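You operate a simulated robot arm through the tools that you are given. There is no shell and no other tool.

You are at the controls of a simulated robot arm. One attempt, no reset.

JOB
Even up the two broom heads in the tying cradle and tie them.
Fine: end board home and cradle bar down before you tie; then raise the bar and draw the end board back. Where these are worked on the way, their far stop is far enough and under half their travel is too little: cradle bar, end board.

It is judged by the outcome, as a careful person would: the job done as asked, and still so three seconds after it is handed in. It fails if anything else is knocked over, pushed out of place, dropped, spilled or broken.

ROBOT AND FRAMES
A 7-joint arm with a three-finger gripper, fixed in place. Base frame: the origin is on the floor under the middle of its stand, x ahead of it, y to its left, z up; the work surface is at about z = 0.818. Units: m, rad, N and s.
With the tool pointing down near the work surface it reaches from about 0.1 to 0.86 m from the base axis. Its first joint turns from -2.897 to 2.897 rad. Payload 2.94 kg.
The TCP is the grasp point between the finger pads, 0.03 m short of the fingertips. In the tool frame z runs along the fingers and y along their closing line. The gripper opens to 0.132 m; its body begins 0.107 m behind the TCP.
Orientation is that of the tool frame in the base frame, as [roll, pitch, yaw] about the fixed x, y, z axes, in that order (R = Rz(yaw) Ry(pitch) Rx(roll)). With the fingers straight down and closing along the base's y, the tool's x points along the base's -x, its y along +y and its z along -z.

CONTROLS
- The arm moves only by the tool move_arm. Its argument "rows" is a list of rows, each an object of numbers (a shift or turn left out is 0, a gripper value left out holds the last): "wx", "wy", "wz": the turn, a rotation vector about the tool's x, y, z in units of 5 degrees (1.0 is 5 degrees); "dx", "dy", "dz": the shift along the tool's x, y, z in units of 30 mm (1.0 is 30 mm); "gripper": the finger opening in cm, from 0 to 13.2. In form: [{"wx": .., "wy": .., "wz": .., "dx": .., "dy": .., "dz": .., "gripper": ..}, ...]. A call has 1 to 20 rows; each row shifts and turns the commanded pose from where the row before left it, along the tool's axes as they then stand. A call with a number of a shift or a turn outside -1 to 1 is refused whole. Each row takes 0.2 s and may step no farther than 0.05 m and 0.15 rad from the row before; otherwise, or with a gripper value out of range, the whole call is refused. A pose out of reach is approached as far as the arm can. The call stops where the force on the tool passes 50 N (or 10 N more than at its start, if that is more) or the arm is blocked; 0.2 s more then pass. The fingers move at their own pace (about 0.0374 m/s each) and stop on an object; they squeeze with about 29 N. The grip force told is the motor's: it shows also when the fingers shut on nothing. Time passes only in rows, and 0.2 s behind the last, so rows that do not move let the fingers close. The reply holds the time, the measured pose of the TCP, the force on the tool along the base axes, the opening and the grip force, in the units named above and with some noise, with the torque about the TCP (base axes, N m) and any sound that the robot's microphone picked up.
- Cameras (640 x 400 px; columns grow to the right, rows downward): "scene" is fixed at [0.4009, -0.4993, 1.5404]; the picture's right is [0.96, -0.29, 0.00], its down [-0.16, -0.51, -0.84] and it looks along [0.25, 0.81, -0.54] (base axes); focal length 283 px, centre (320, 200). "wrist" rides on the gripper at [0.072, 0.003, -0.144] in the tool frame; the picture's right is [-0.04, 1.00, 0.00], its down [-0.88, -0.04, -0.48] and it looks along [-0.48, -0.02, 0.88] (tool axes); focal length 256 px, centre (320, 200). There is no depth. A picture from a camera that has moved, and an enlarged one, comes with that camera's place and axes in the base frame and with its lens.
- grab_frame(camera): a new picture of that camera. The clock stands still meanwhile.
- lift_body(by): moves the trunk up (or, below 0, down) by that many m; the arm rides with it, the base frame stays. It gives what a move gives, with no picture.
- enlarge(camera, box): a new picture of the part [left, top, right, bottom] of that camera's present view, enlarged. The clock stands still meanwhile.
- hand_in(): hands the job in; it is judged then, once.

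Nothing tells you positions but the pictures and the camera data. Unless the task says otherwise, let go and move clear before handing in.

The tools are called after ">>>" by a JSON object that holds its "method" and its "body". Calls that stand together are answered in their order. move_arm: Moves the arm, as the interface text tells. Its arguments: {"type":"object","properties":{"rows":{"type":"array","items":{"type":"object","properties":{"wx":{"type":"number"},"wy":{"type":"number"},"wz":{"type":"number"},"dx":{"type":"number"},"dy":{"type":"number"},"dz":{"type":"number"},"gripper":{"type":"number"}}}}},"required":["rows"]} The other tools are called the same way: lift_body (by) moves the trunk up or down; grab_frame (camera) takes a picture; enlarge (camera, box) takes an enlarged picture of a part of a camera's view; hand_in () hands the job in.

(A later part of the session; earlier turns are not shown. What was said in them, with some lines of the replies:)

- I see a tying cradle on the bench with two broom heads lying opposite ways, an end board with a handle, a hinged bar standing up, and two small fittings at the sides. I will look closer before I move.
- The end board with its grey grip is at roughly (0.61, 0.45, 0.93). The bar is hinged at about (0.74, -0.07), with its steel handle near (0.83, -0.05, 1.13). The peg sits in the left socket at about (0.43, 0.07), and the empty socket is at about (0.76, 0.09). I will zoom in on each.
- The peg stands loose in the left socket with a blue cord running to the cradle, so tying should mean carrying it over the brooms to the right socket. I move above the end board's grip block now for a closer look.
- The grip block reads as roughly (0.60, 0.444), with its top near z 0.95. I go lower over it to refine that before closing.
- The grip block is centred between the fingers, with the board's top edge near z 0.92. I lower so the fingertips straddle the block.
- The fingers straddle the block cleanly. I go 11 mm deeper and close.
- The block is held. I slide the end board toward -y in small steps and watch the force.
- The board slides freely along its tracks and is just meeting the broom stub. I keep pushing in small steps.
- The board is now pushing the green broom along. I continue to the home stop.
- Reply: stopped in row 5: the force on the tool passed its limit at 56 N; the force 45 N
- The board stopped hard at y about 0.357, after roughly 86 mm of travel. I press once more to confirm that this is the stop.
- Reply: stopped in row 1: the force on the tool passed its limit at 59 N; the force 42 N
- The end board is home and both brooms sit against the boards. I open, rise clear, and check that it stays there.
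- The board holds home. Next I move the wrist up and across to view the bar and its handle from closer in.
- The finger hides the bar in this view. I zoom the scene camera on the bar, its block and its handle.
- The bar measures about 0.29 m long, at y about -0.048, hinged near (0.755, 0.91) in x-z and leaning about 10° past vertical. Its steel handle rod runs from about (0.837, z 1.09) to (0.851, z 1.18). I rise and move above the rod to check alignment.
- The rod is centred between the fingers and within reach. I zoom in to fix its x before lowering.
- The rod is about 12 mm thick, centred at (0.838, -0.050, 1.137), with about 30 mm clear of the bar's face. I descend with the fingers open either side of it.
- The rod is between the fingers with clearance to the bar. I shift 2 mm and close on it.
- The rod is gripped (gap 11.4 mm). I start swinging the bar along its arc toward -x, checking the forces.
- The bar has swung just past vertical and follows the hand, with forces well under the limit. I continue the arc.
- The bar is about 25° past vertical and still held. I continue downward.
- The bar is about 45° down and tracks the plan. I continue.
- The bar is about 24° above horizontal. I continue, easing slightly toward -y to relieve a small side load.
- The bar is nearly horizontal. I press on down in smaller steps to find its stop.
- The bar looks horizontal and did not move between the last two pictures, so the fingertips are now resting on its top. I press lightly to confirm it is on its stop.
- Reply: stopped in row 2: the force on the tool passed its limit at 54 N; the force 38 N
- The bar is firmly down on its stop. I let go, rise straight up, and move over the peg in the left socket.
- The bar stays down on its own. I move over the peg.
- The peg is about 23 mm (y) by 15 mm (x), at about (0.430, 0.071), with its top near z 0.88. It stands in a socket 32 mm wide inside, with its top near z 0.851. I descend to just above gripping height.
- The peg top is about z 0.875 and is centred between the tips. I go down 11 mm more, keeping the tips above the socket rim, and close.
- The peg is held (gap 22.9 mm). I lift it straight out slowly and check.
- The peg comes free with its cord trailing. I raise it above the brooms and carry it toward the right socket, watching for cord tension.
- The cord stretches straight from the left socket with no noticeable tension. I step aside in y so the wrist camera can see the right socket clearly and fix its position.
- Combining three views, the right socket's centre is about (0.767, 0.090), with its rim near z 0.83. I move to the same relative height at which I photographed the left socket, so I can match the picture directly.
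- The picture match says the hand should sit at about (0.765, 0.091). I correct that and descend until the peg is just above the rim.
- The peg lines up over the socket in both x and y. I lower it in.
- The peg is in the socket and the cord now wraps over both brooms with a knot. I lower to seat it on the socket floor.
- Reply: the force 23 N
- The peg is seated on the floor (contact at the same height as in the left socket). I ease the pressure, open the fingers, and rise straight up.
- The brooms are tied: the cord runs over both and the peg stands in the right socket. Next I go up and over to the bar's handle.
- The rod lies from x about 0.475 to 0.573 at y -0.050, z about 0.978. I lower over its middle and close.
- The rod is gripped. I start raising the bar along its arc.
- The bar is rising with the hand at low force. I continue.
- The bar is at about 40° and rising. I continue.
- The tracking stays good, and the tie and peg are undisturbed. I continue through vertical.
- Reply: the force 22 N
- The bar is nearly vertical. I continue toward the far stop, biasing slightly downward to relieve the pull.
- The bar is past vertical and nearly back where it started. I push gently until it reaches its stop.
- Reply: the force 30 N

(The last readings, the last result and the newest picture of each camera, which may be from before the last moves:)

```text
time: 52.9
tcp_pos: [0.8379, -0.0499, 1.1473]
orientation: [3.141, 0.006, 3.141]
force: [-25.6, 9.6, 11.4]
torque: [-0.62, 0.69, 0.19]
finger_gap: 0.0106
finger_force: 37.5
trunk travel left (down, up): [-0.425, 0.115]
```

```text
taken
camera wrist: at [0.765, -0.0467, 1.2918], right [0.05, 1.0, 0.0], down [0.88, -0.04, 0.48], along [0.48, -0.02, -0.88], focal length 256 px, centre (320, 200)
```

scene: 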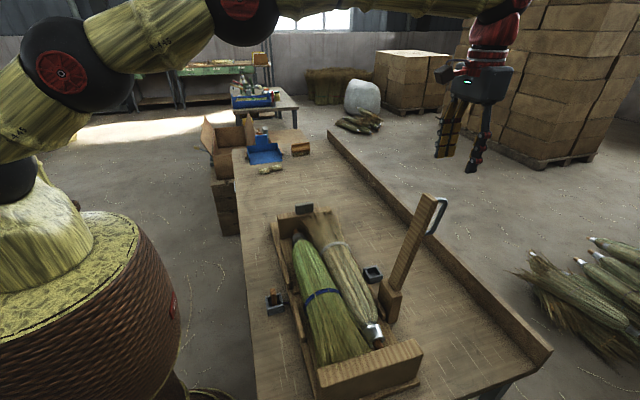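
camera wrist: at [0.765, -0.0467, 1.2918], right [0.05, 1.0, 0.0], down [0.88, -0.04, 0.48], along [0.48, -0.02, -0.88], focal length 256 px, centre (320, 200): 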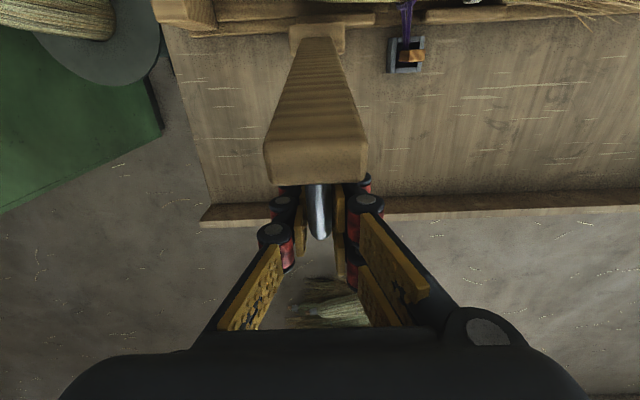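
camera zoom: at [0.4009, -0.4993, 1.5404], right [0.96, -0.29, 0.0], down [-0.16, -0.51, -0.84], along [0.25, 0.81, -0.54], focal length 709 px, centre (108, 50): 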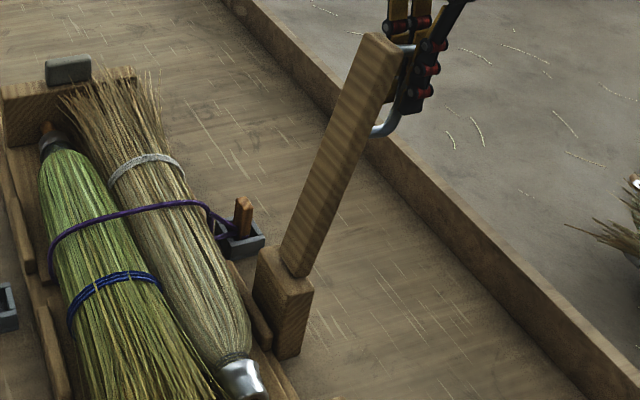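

The bar is back on its far stop (the push force rose to 25 N and the picture matches the start). I release, rise clear, and look.

>>> {"method": "move_arm", "body": {"rows": [{"dx": 0.1, "gripper": 5}, {}, {}, {"dz": -0.6}, {"dz": -0.9}, {"dz": -1}, {"dz": -1}, {"dz": -1}, {"dz": -1}]}}

>>> {"method": "grab_frame", "body": {"camera": "scene"}}

>>> {"method": "grab_frame", "body": {"camera": "wrist"}}

```text
time: 54.9
tcp_pos: [0.8357, -0.0512, 1.3114]
orientation: [-3.141, 0.005, 3.14]
force: [-0.2, 0.4, -1.4]
torque: [0.0, -0.03, 0.03]
finger_gap: 0.0501
finger_force: 0.0
trunk travel left (down, up): [-0.425, 0.115]
```

```text
taken
```

scene: 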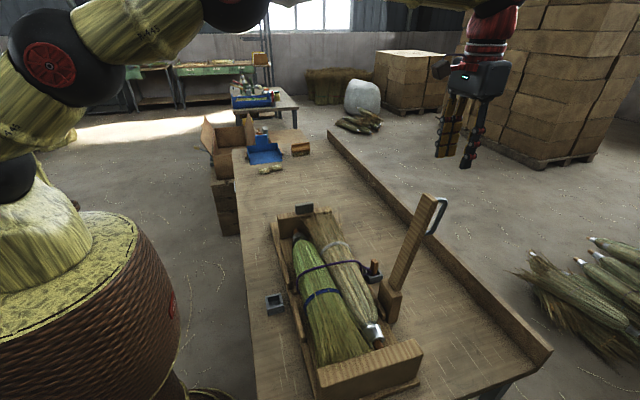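

```text
taken
camera wrist: at [0.7637, -0.0484, 1.4549], right [0.05, 1.0, 0.0], down [0.88, -0.04, 0.48], along [0.48, -0.02, -0.88], focal length 256 px, centre (320, 200)
```

wrist: 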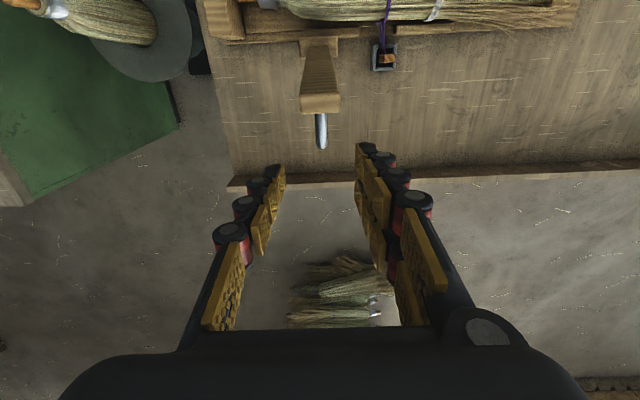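

The bar stays up and the tie is intact. I travel high over to the end board's grip block.

>>> {"method": "move_arm", "body": {"rows": [{"dx": 0.566, "dy": 0.972, "gripper": 7}, {"dx": 0.566, "dy": 0.972}, {"dx": 0.566, "dy": 0.972}, {"dx": 0.566, "dy": 0.972}, {"dx": 0.566, "dy": 0.972}, {"dx": 0.566, "dy": 0.972}, {"dx": 0.566, "dy": 0.972}, {"dx": 0.566, "dy": 0.972}, {"dx": 0.566, "dy": 0.972}, {"dx": 0.566, "dy": 0.972}, {"dx": 0.566, "dy": 0.972}, {"dx": 0.566, "dy": 0.972}, {"dx": 0.566, "dy": 0.972}, {"dx": 0.566, "dy": 0.972}]}}

>>> {"method": "move_arm", "body": {"rows": [{"dz": 1}, {"dz": 1}, {"dz": 1}, {"dz": 1}, {"dz": 1}, {"dz": 1}, {"dz": 1}, {}]}}

>>> {"method": "grab_frame", "body": {"camera": "wrist"}}

>>> {"method": "grab_frame", "body": {"camera": "scene"}}

```text
time: 57.9
tcp_pos: [0.5994, 0.3584, 1.3094]
orientation: [-3.141, 0.006, 3.138]
force: [-0.4, 0.4, -0.2]
torque: [-0.06, -0.03, -0.01]
finger_gap: 0.0701
finger_force: 0.1
trunk travel left (down, up): [-0.425, 0.115]
```

```text
time: 59.7
tcp_pos: [0.6008, 0.3583, 1.1007]
orientation: [3.141, 0.005, 3.14]
force: [0.1, -0.6, 0.4]
torque: [-0.02, -0.01, 0.02]
finger_gap: 0.07
finger_force: 0.1
trunk travel left (down, up): [-0.425, 0.115]
```

```text
taken
camera wrist: at [0.528, 0.3613, 1.2432], right [0.05, 1.0, 0.0], down [0.88, -0.04, 0.48], along [0.48, -0.02, -0.88], focal length 256 px, centre (320, 200)
```

wrist: 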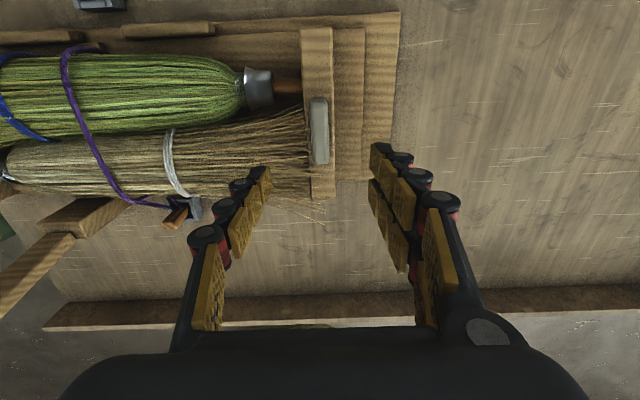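

```text
taken
```

scene: 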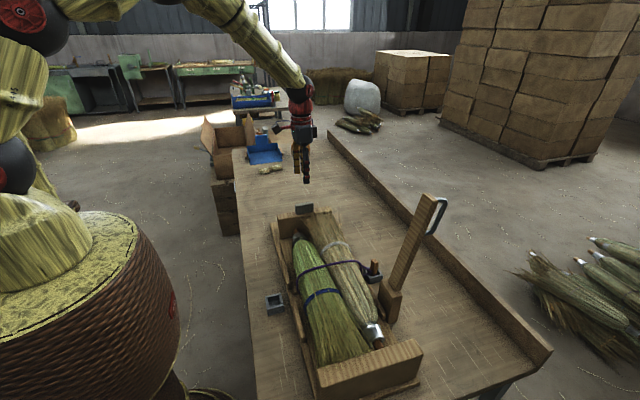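

The grip block is centred under the fingers. I lower to the same height as before and close.

>>> {"method": "move_arm", "body": {"rows": [{"dz": 0.9, "gripper": 6}, {"dz": 0.9}, {"dz": 0.9}, {"dz": 0.9}, {"dz": 0.8}, {"dz": 0.5}, {"gripper": 0.5}, {}, {}, {}, {}]}}

>>> {"method": "grab_frame", "body": {"camera": "wrist"}}

>>> {"method": "enlarge", "body": {"camera": "scene", "box": [255, 160, 365, 260]}}

```text
time: 62.1
tcp_pos: [0.6029, 0.358, 0.9525]
orientation: [-3.141, 0.005, 3.14]
force: [0.5, -0.2, -0.2]
torque: [-0.13, -0.15, 0.34]
finger_gap: 0.0355
finger_force: 44.7
trunk travel left (down, up): [-0.425, 0.115]
```

```text
taken
camera wrist: at [0.5292, 0.3613, 1.0958], right [0.05, 1.0, 0.0], down [0.88, -0.04, 0.48], along [0.48, -0.02, -0.88], focal length 256 px, centre (320, 200)
```

wrist: 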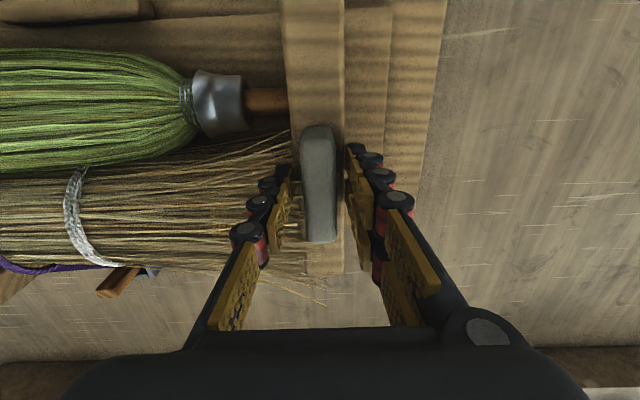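

```text
4.00 times, centred on (310, 210) of scene
camera zoom: at [0.4009, -0.4993, 1.5404], right [0.96, -0.29, 0.0], down [-0.16, -0.51, -0.84], along [0.25, 0.81, -0.54], focal length 1134 px, centre (360, 160)
```

zoom: 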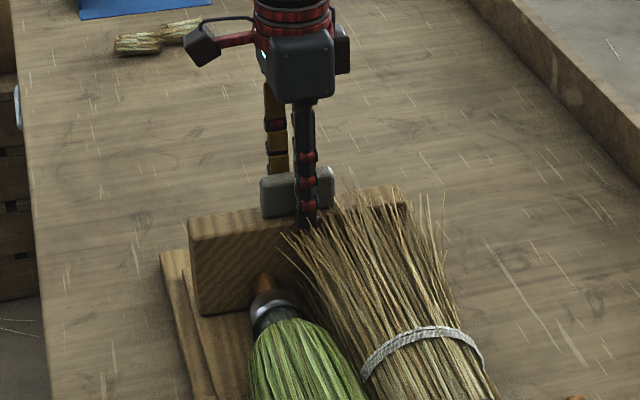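

The block is held. I draw the end board back toward +y.

>>> {"method": "move_arm", "body": {"rows": [{"dy": 0.25}, {"dy": 0.3}, {"dy": 0.3}, {"dy": 0.3}, {"dy": 0.3}]}}

>>> {"method": "grab_frame", "body": {"camera": "wrist"}}

>>> {"method": "enlarge", "body": {"camera": "scene", "box": [240, 170, 460, 400]}}

```text
time: 63.3
tcp_pos: [0.6015, 0.4027, 0.952]
orientation: [-3.141, 0.006, 3.139]
force: [1.7, -0.5, 0.9]
torque: [-0.15, -0.23, 0.21]
finger_gap: 0.0355
finger_force: 44.6
trunk travel left (down, up): [-0.425, 0.115]
```

```text
taken
camera wrist: at [0.5292, 0.4058, 1.0959], right [0.05, 1.0, 0.0], down [0.88, -0.04, 0.48], along [0.48, -0.02, -0.88], focal length 256 px, centre (320, 200)
```

wrist: 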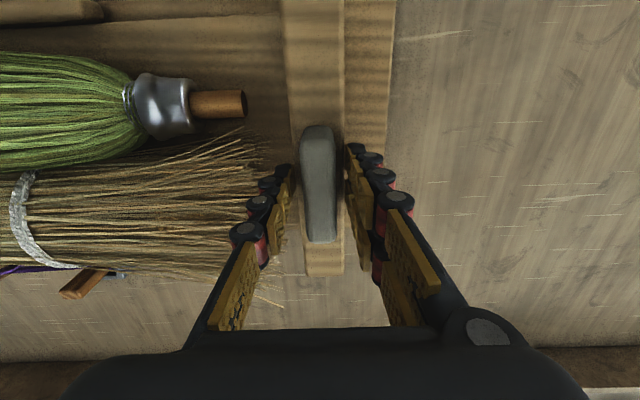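

```text
1.74 times, centred on (350, 285) of scene
camera zoom: at [0.4009, -0.4993, 1.5404], right [0.96, -0.29, 0.0], down [-0.16, -0.51, -0.84], along [0.25, 0.81, -0.54], focal length 493 px, centre (268, 52)
```

zoom: 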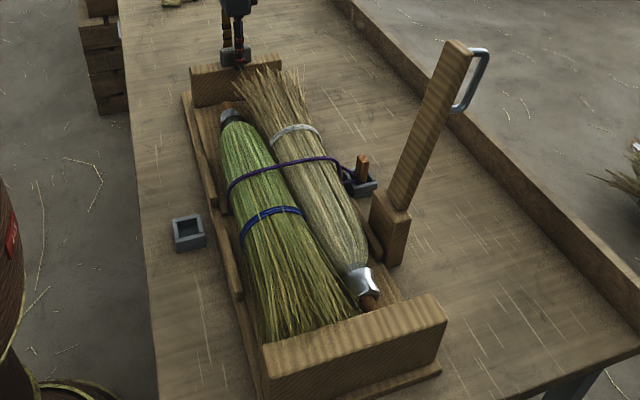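

The board draws back freely and the tied brooms stay put. I continue to the far stop.

>>> {"method": "move_arm", "body": {"rows": [{"dy": 0.3}, {"dy": 0.3}, {"dy": 0.3}, {"dy": 0.2}, {"dy": 0.15}, {"dy": 0.15}, {}]}}

>>> {"method": "grab_frame", "body": {"camera": "wrist"}}

>>> {"method": "enlarge", "body": {"camera": "scene", "box": [240, 170, 460, 400]}}

```text
time: 64.9
tcp_pos: [0.6009, 0.443, 0.9523]
orientation: [-3.14, 0.005, 3.138]
force: [-2.7, -6.9, -2.5]
torque: [-0.35, -0.6, 0.45]
finger_gap: 0.0354
finger_force: 45.0
trunk travel left (down, up): [-0.425, 0.115]
```

```text
taken
camera wrist: at [0.5294, 0.4467, 1.0959], right [0.05, 1.0, 0.0], down [0.88, -0.04, 0.48], along [0.48, -0.02, -0.88], focal length 256 px, centre (320, 200)
```

wrist: 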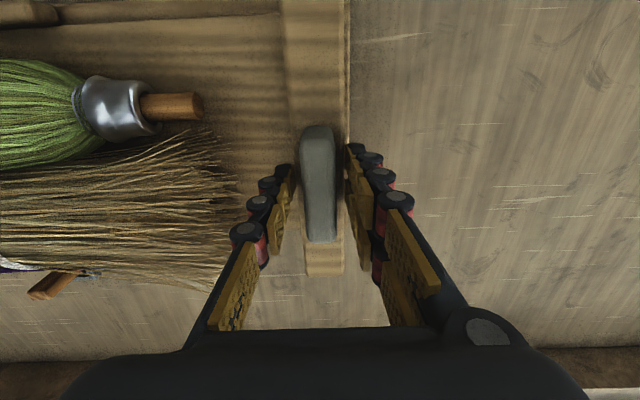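

```text
1.74 times, centred on (350, 285) of scene
camera zoom: at [0.4009, -0.4993, 1.5404], right [0.96, -0.29, 0.0], down [-0.16, -0.51, -0.84], along [0.25, 0.81, -0.54], focal length 493 px, centre (268, 52)
```

zoom: 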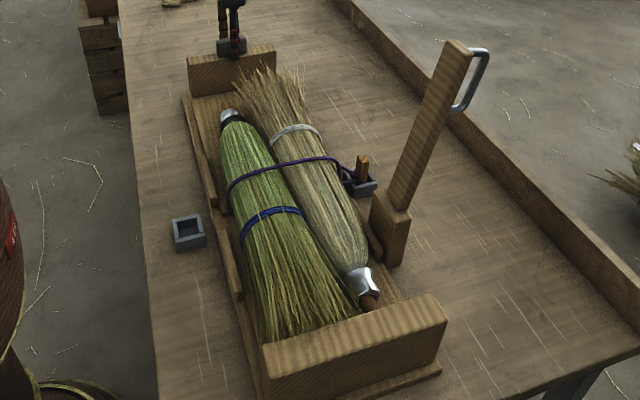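

The board is back to y 0.443, where it began, and resistance is starting. One more small nudge will confirm the stop.

>>> {"method": "move_arm", "body": {"rows": [{"dy": 0.1}, {"dy": 0.1}, {}]}}

```text
time: 65.7
tcp_pos: [0.6019, 0.4435, 0.9522]
orientation: [-3.14, 0.0, 3.138]
force: [4.2, -47.4, 0.3]
torque: [-1.61, -0.42, 0.33]
finger_gap: 0.0354
finger_force: 45.1
trunk travel left (down, up): [-0.425, 0.115]
```

The board is hard against its far stop (47 N). I relax the push, open, rise clear, and take final pictures.

>>> {"method": "move_arm", "body": {"rows": [{"dy": -0.18}, {"gripper": 7}, {}, {}, {"dz": -0.6}, {"dz": -0.9}, {"dz": -1}, {"dz": -1}, {"dz": -1}, {"dz": -1}, {"dz": -1}, {}]}}

>>> {"method": "grab_frame", "body": {"camera": "wrist"}}

>>> {"method": "grab_frame", "body": {"camera": "scene"}}

>>> {"method": "enlarge", "body": {"camera": "scene", "box": [240, 170, 460, 400]}}

```text
time: 68.3
tcp_pos: [0.6013, 0.4447, 1.1476]
orientation: [-3.139, 0.004, 3.14]
force: [0.0, -0.2, 0.5]
torque: [0.01, 0.01, 0.01]
finger_gap: 0.0698
finger_force: 0.0
trunk travel left (down, up): [-0.425, 0.115]
```

```text
taken
camera wrist: at [0.529, 0.4484, 1.292], right [0.05, 1.0, 0.0], down [0.88, -0.04, 0.48], along [0.48, -0.02, -0.88], focal length 256 px, centre (320, 200)
```

wrist: 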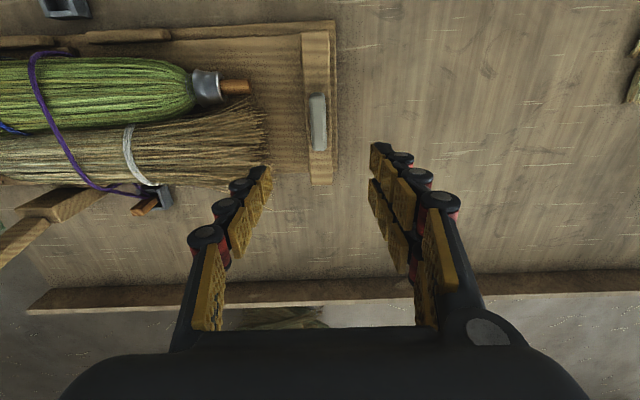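

```text
taken
```

scene: 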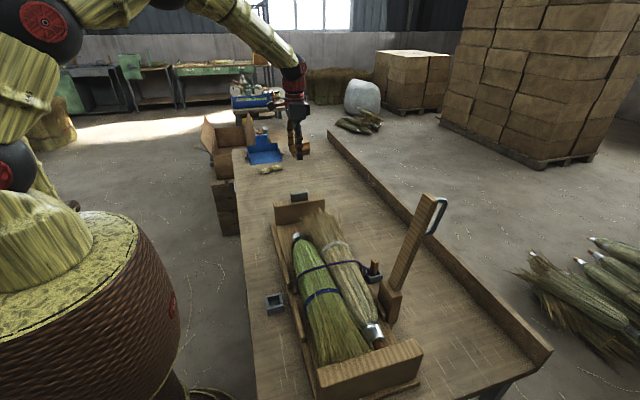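

```text
1.74 times, centred on (350, 285) of scene
camera zoom: at [0.4009, -0.4993, 1.5404], right [0.96, -0.29, 0.0], down [-0.16, -0.51, -0.84], along [0.25, 0.81, -0.54], focal length 493 px, centre (268, 52)
```

zoom: 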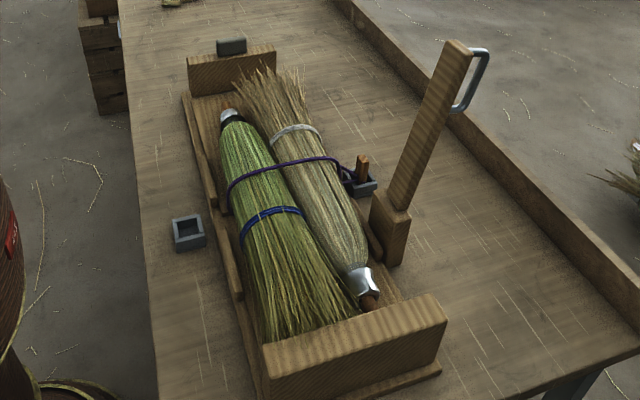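

Everything reads as asked: brooms evened and tied, bar up, end board back, hand clear. One last close look at the peg, the tie and the near end before handing in.

>>> {"method": "enlarge", "body": {"camera": "scene", "box": [330, 240, 410, 300]}}

>>> {"method": "enlarge", "body": {"camera": "scene", "box": [260, 210, 400, 380]}}

```text
6.67 times, centred on (370, 270) of scene
camera zoom: at [0.4009, -0.4993, 1.5404], right [0.96, -0.29, 0.0], down [-0.16, -0.51, -0.84], along [0.25, 0.81, -0.54], focal length 1890 px, centre (-13, -267)
```

zoom: 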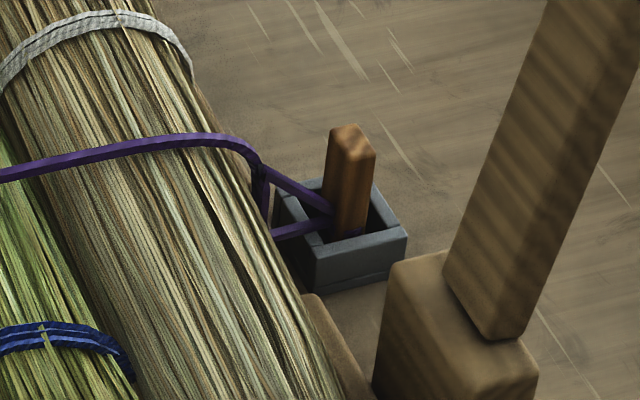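

```text
2.35 times, centred on (330, 295) of scene
camera zoom: at [0.4009, -0.4993, 1.5404], right [0.96, -0.29, 0.0], down [-0.16, -0.51, -0.84], along [0.25, 0.81, -0.54], focal length 667 px, centre (296, -24)
```

zoom: 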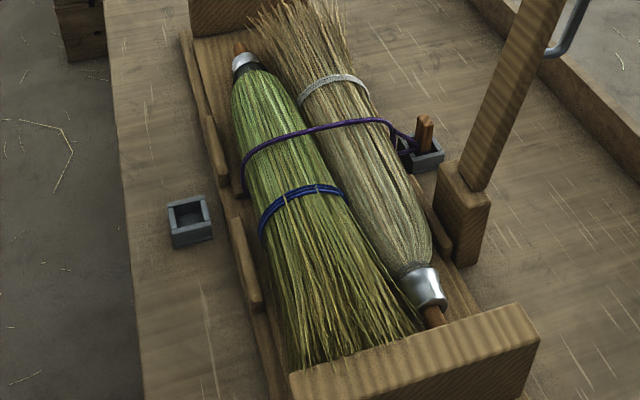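

The cord is snug over both brooms, and the peg is upright in its socket. The bar is up, the end board is back, and nothing else has been disturbed, so I hand the job in.

>>> {"method": "hand_in", "body": {}}

```text
The job is handed in.
```

The two broom heads are evened up and tied, and I've handed the job in. The reply confirmed only that it was received, not how it was judged.

- **End board:** I pushed it home until it stopped hard, about 86 mm of travel, which brought both brooms up against the boards. After tying I drew it back to its far stop.
- **Cradle bar:** I swung it down onto its stop before tying. Afterwards I raised it to its far stop, where it rests tilted past vertical.
- **Tie:** I carried the peg from the left socket over the brooms and seated it upright in the right socket. The cord now runs over both brooms.

In the last pictures nothing else looked moved, and the hand was open and clear of everything.
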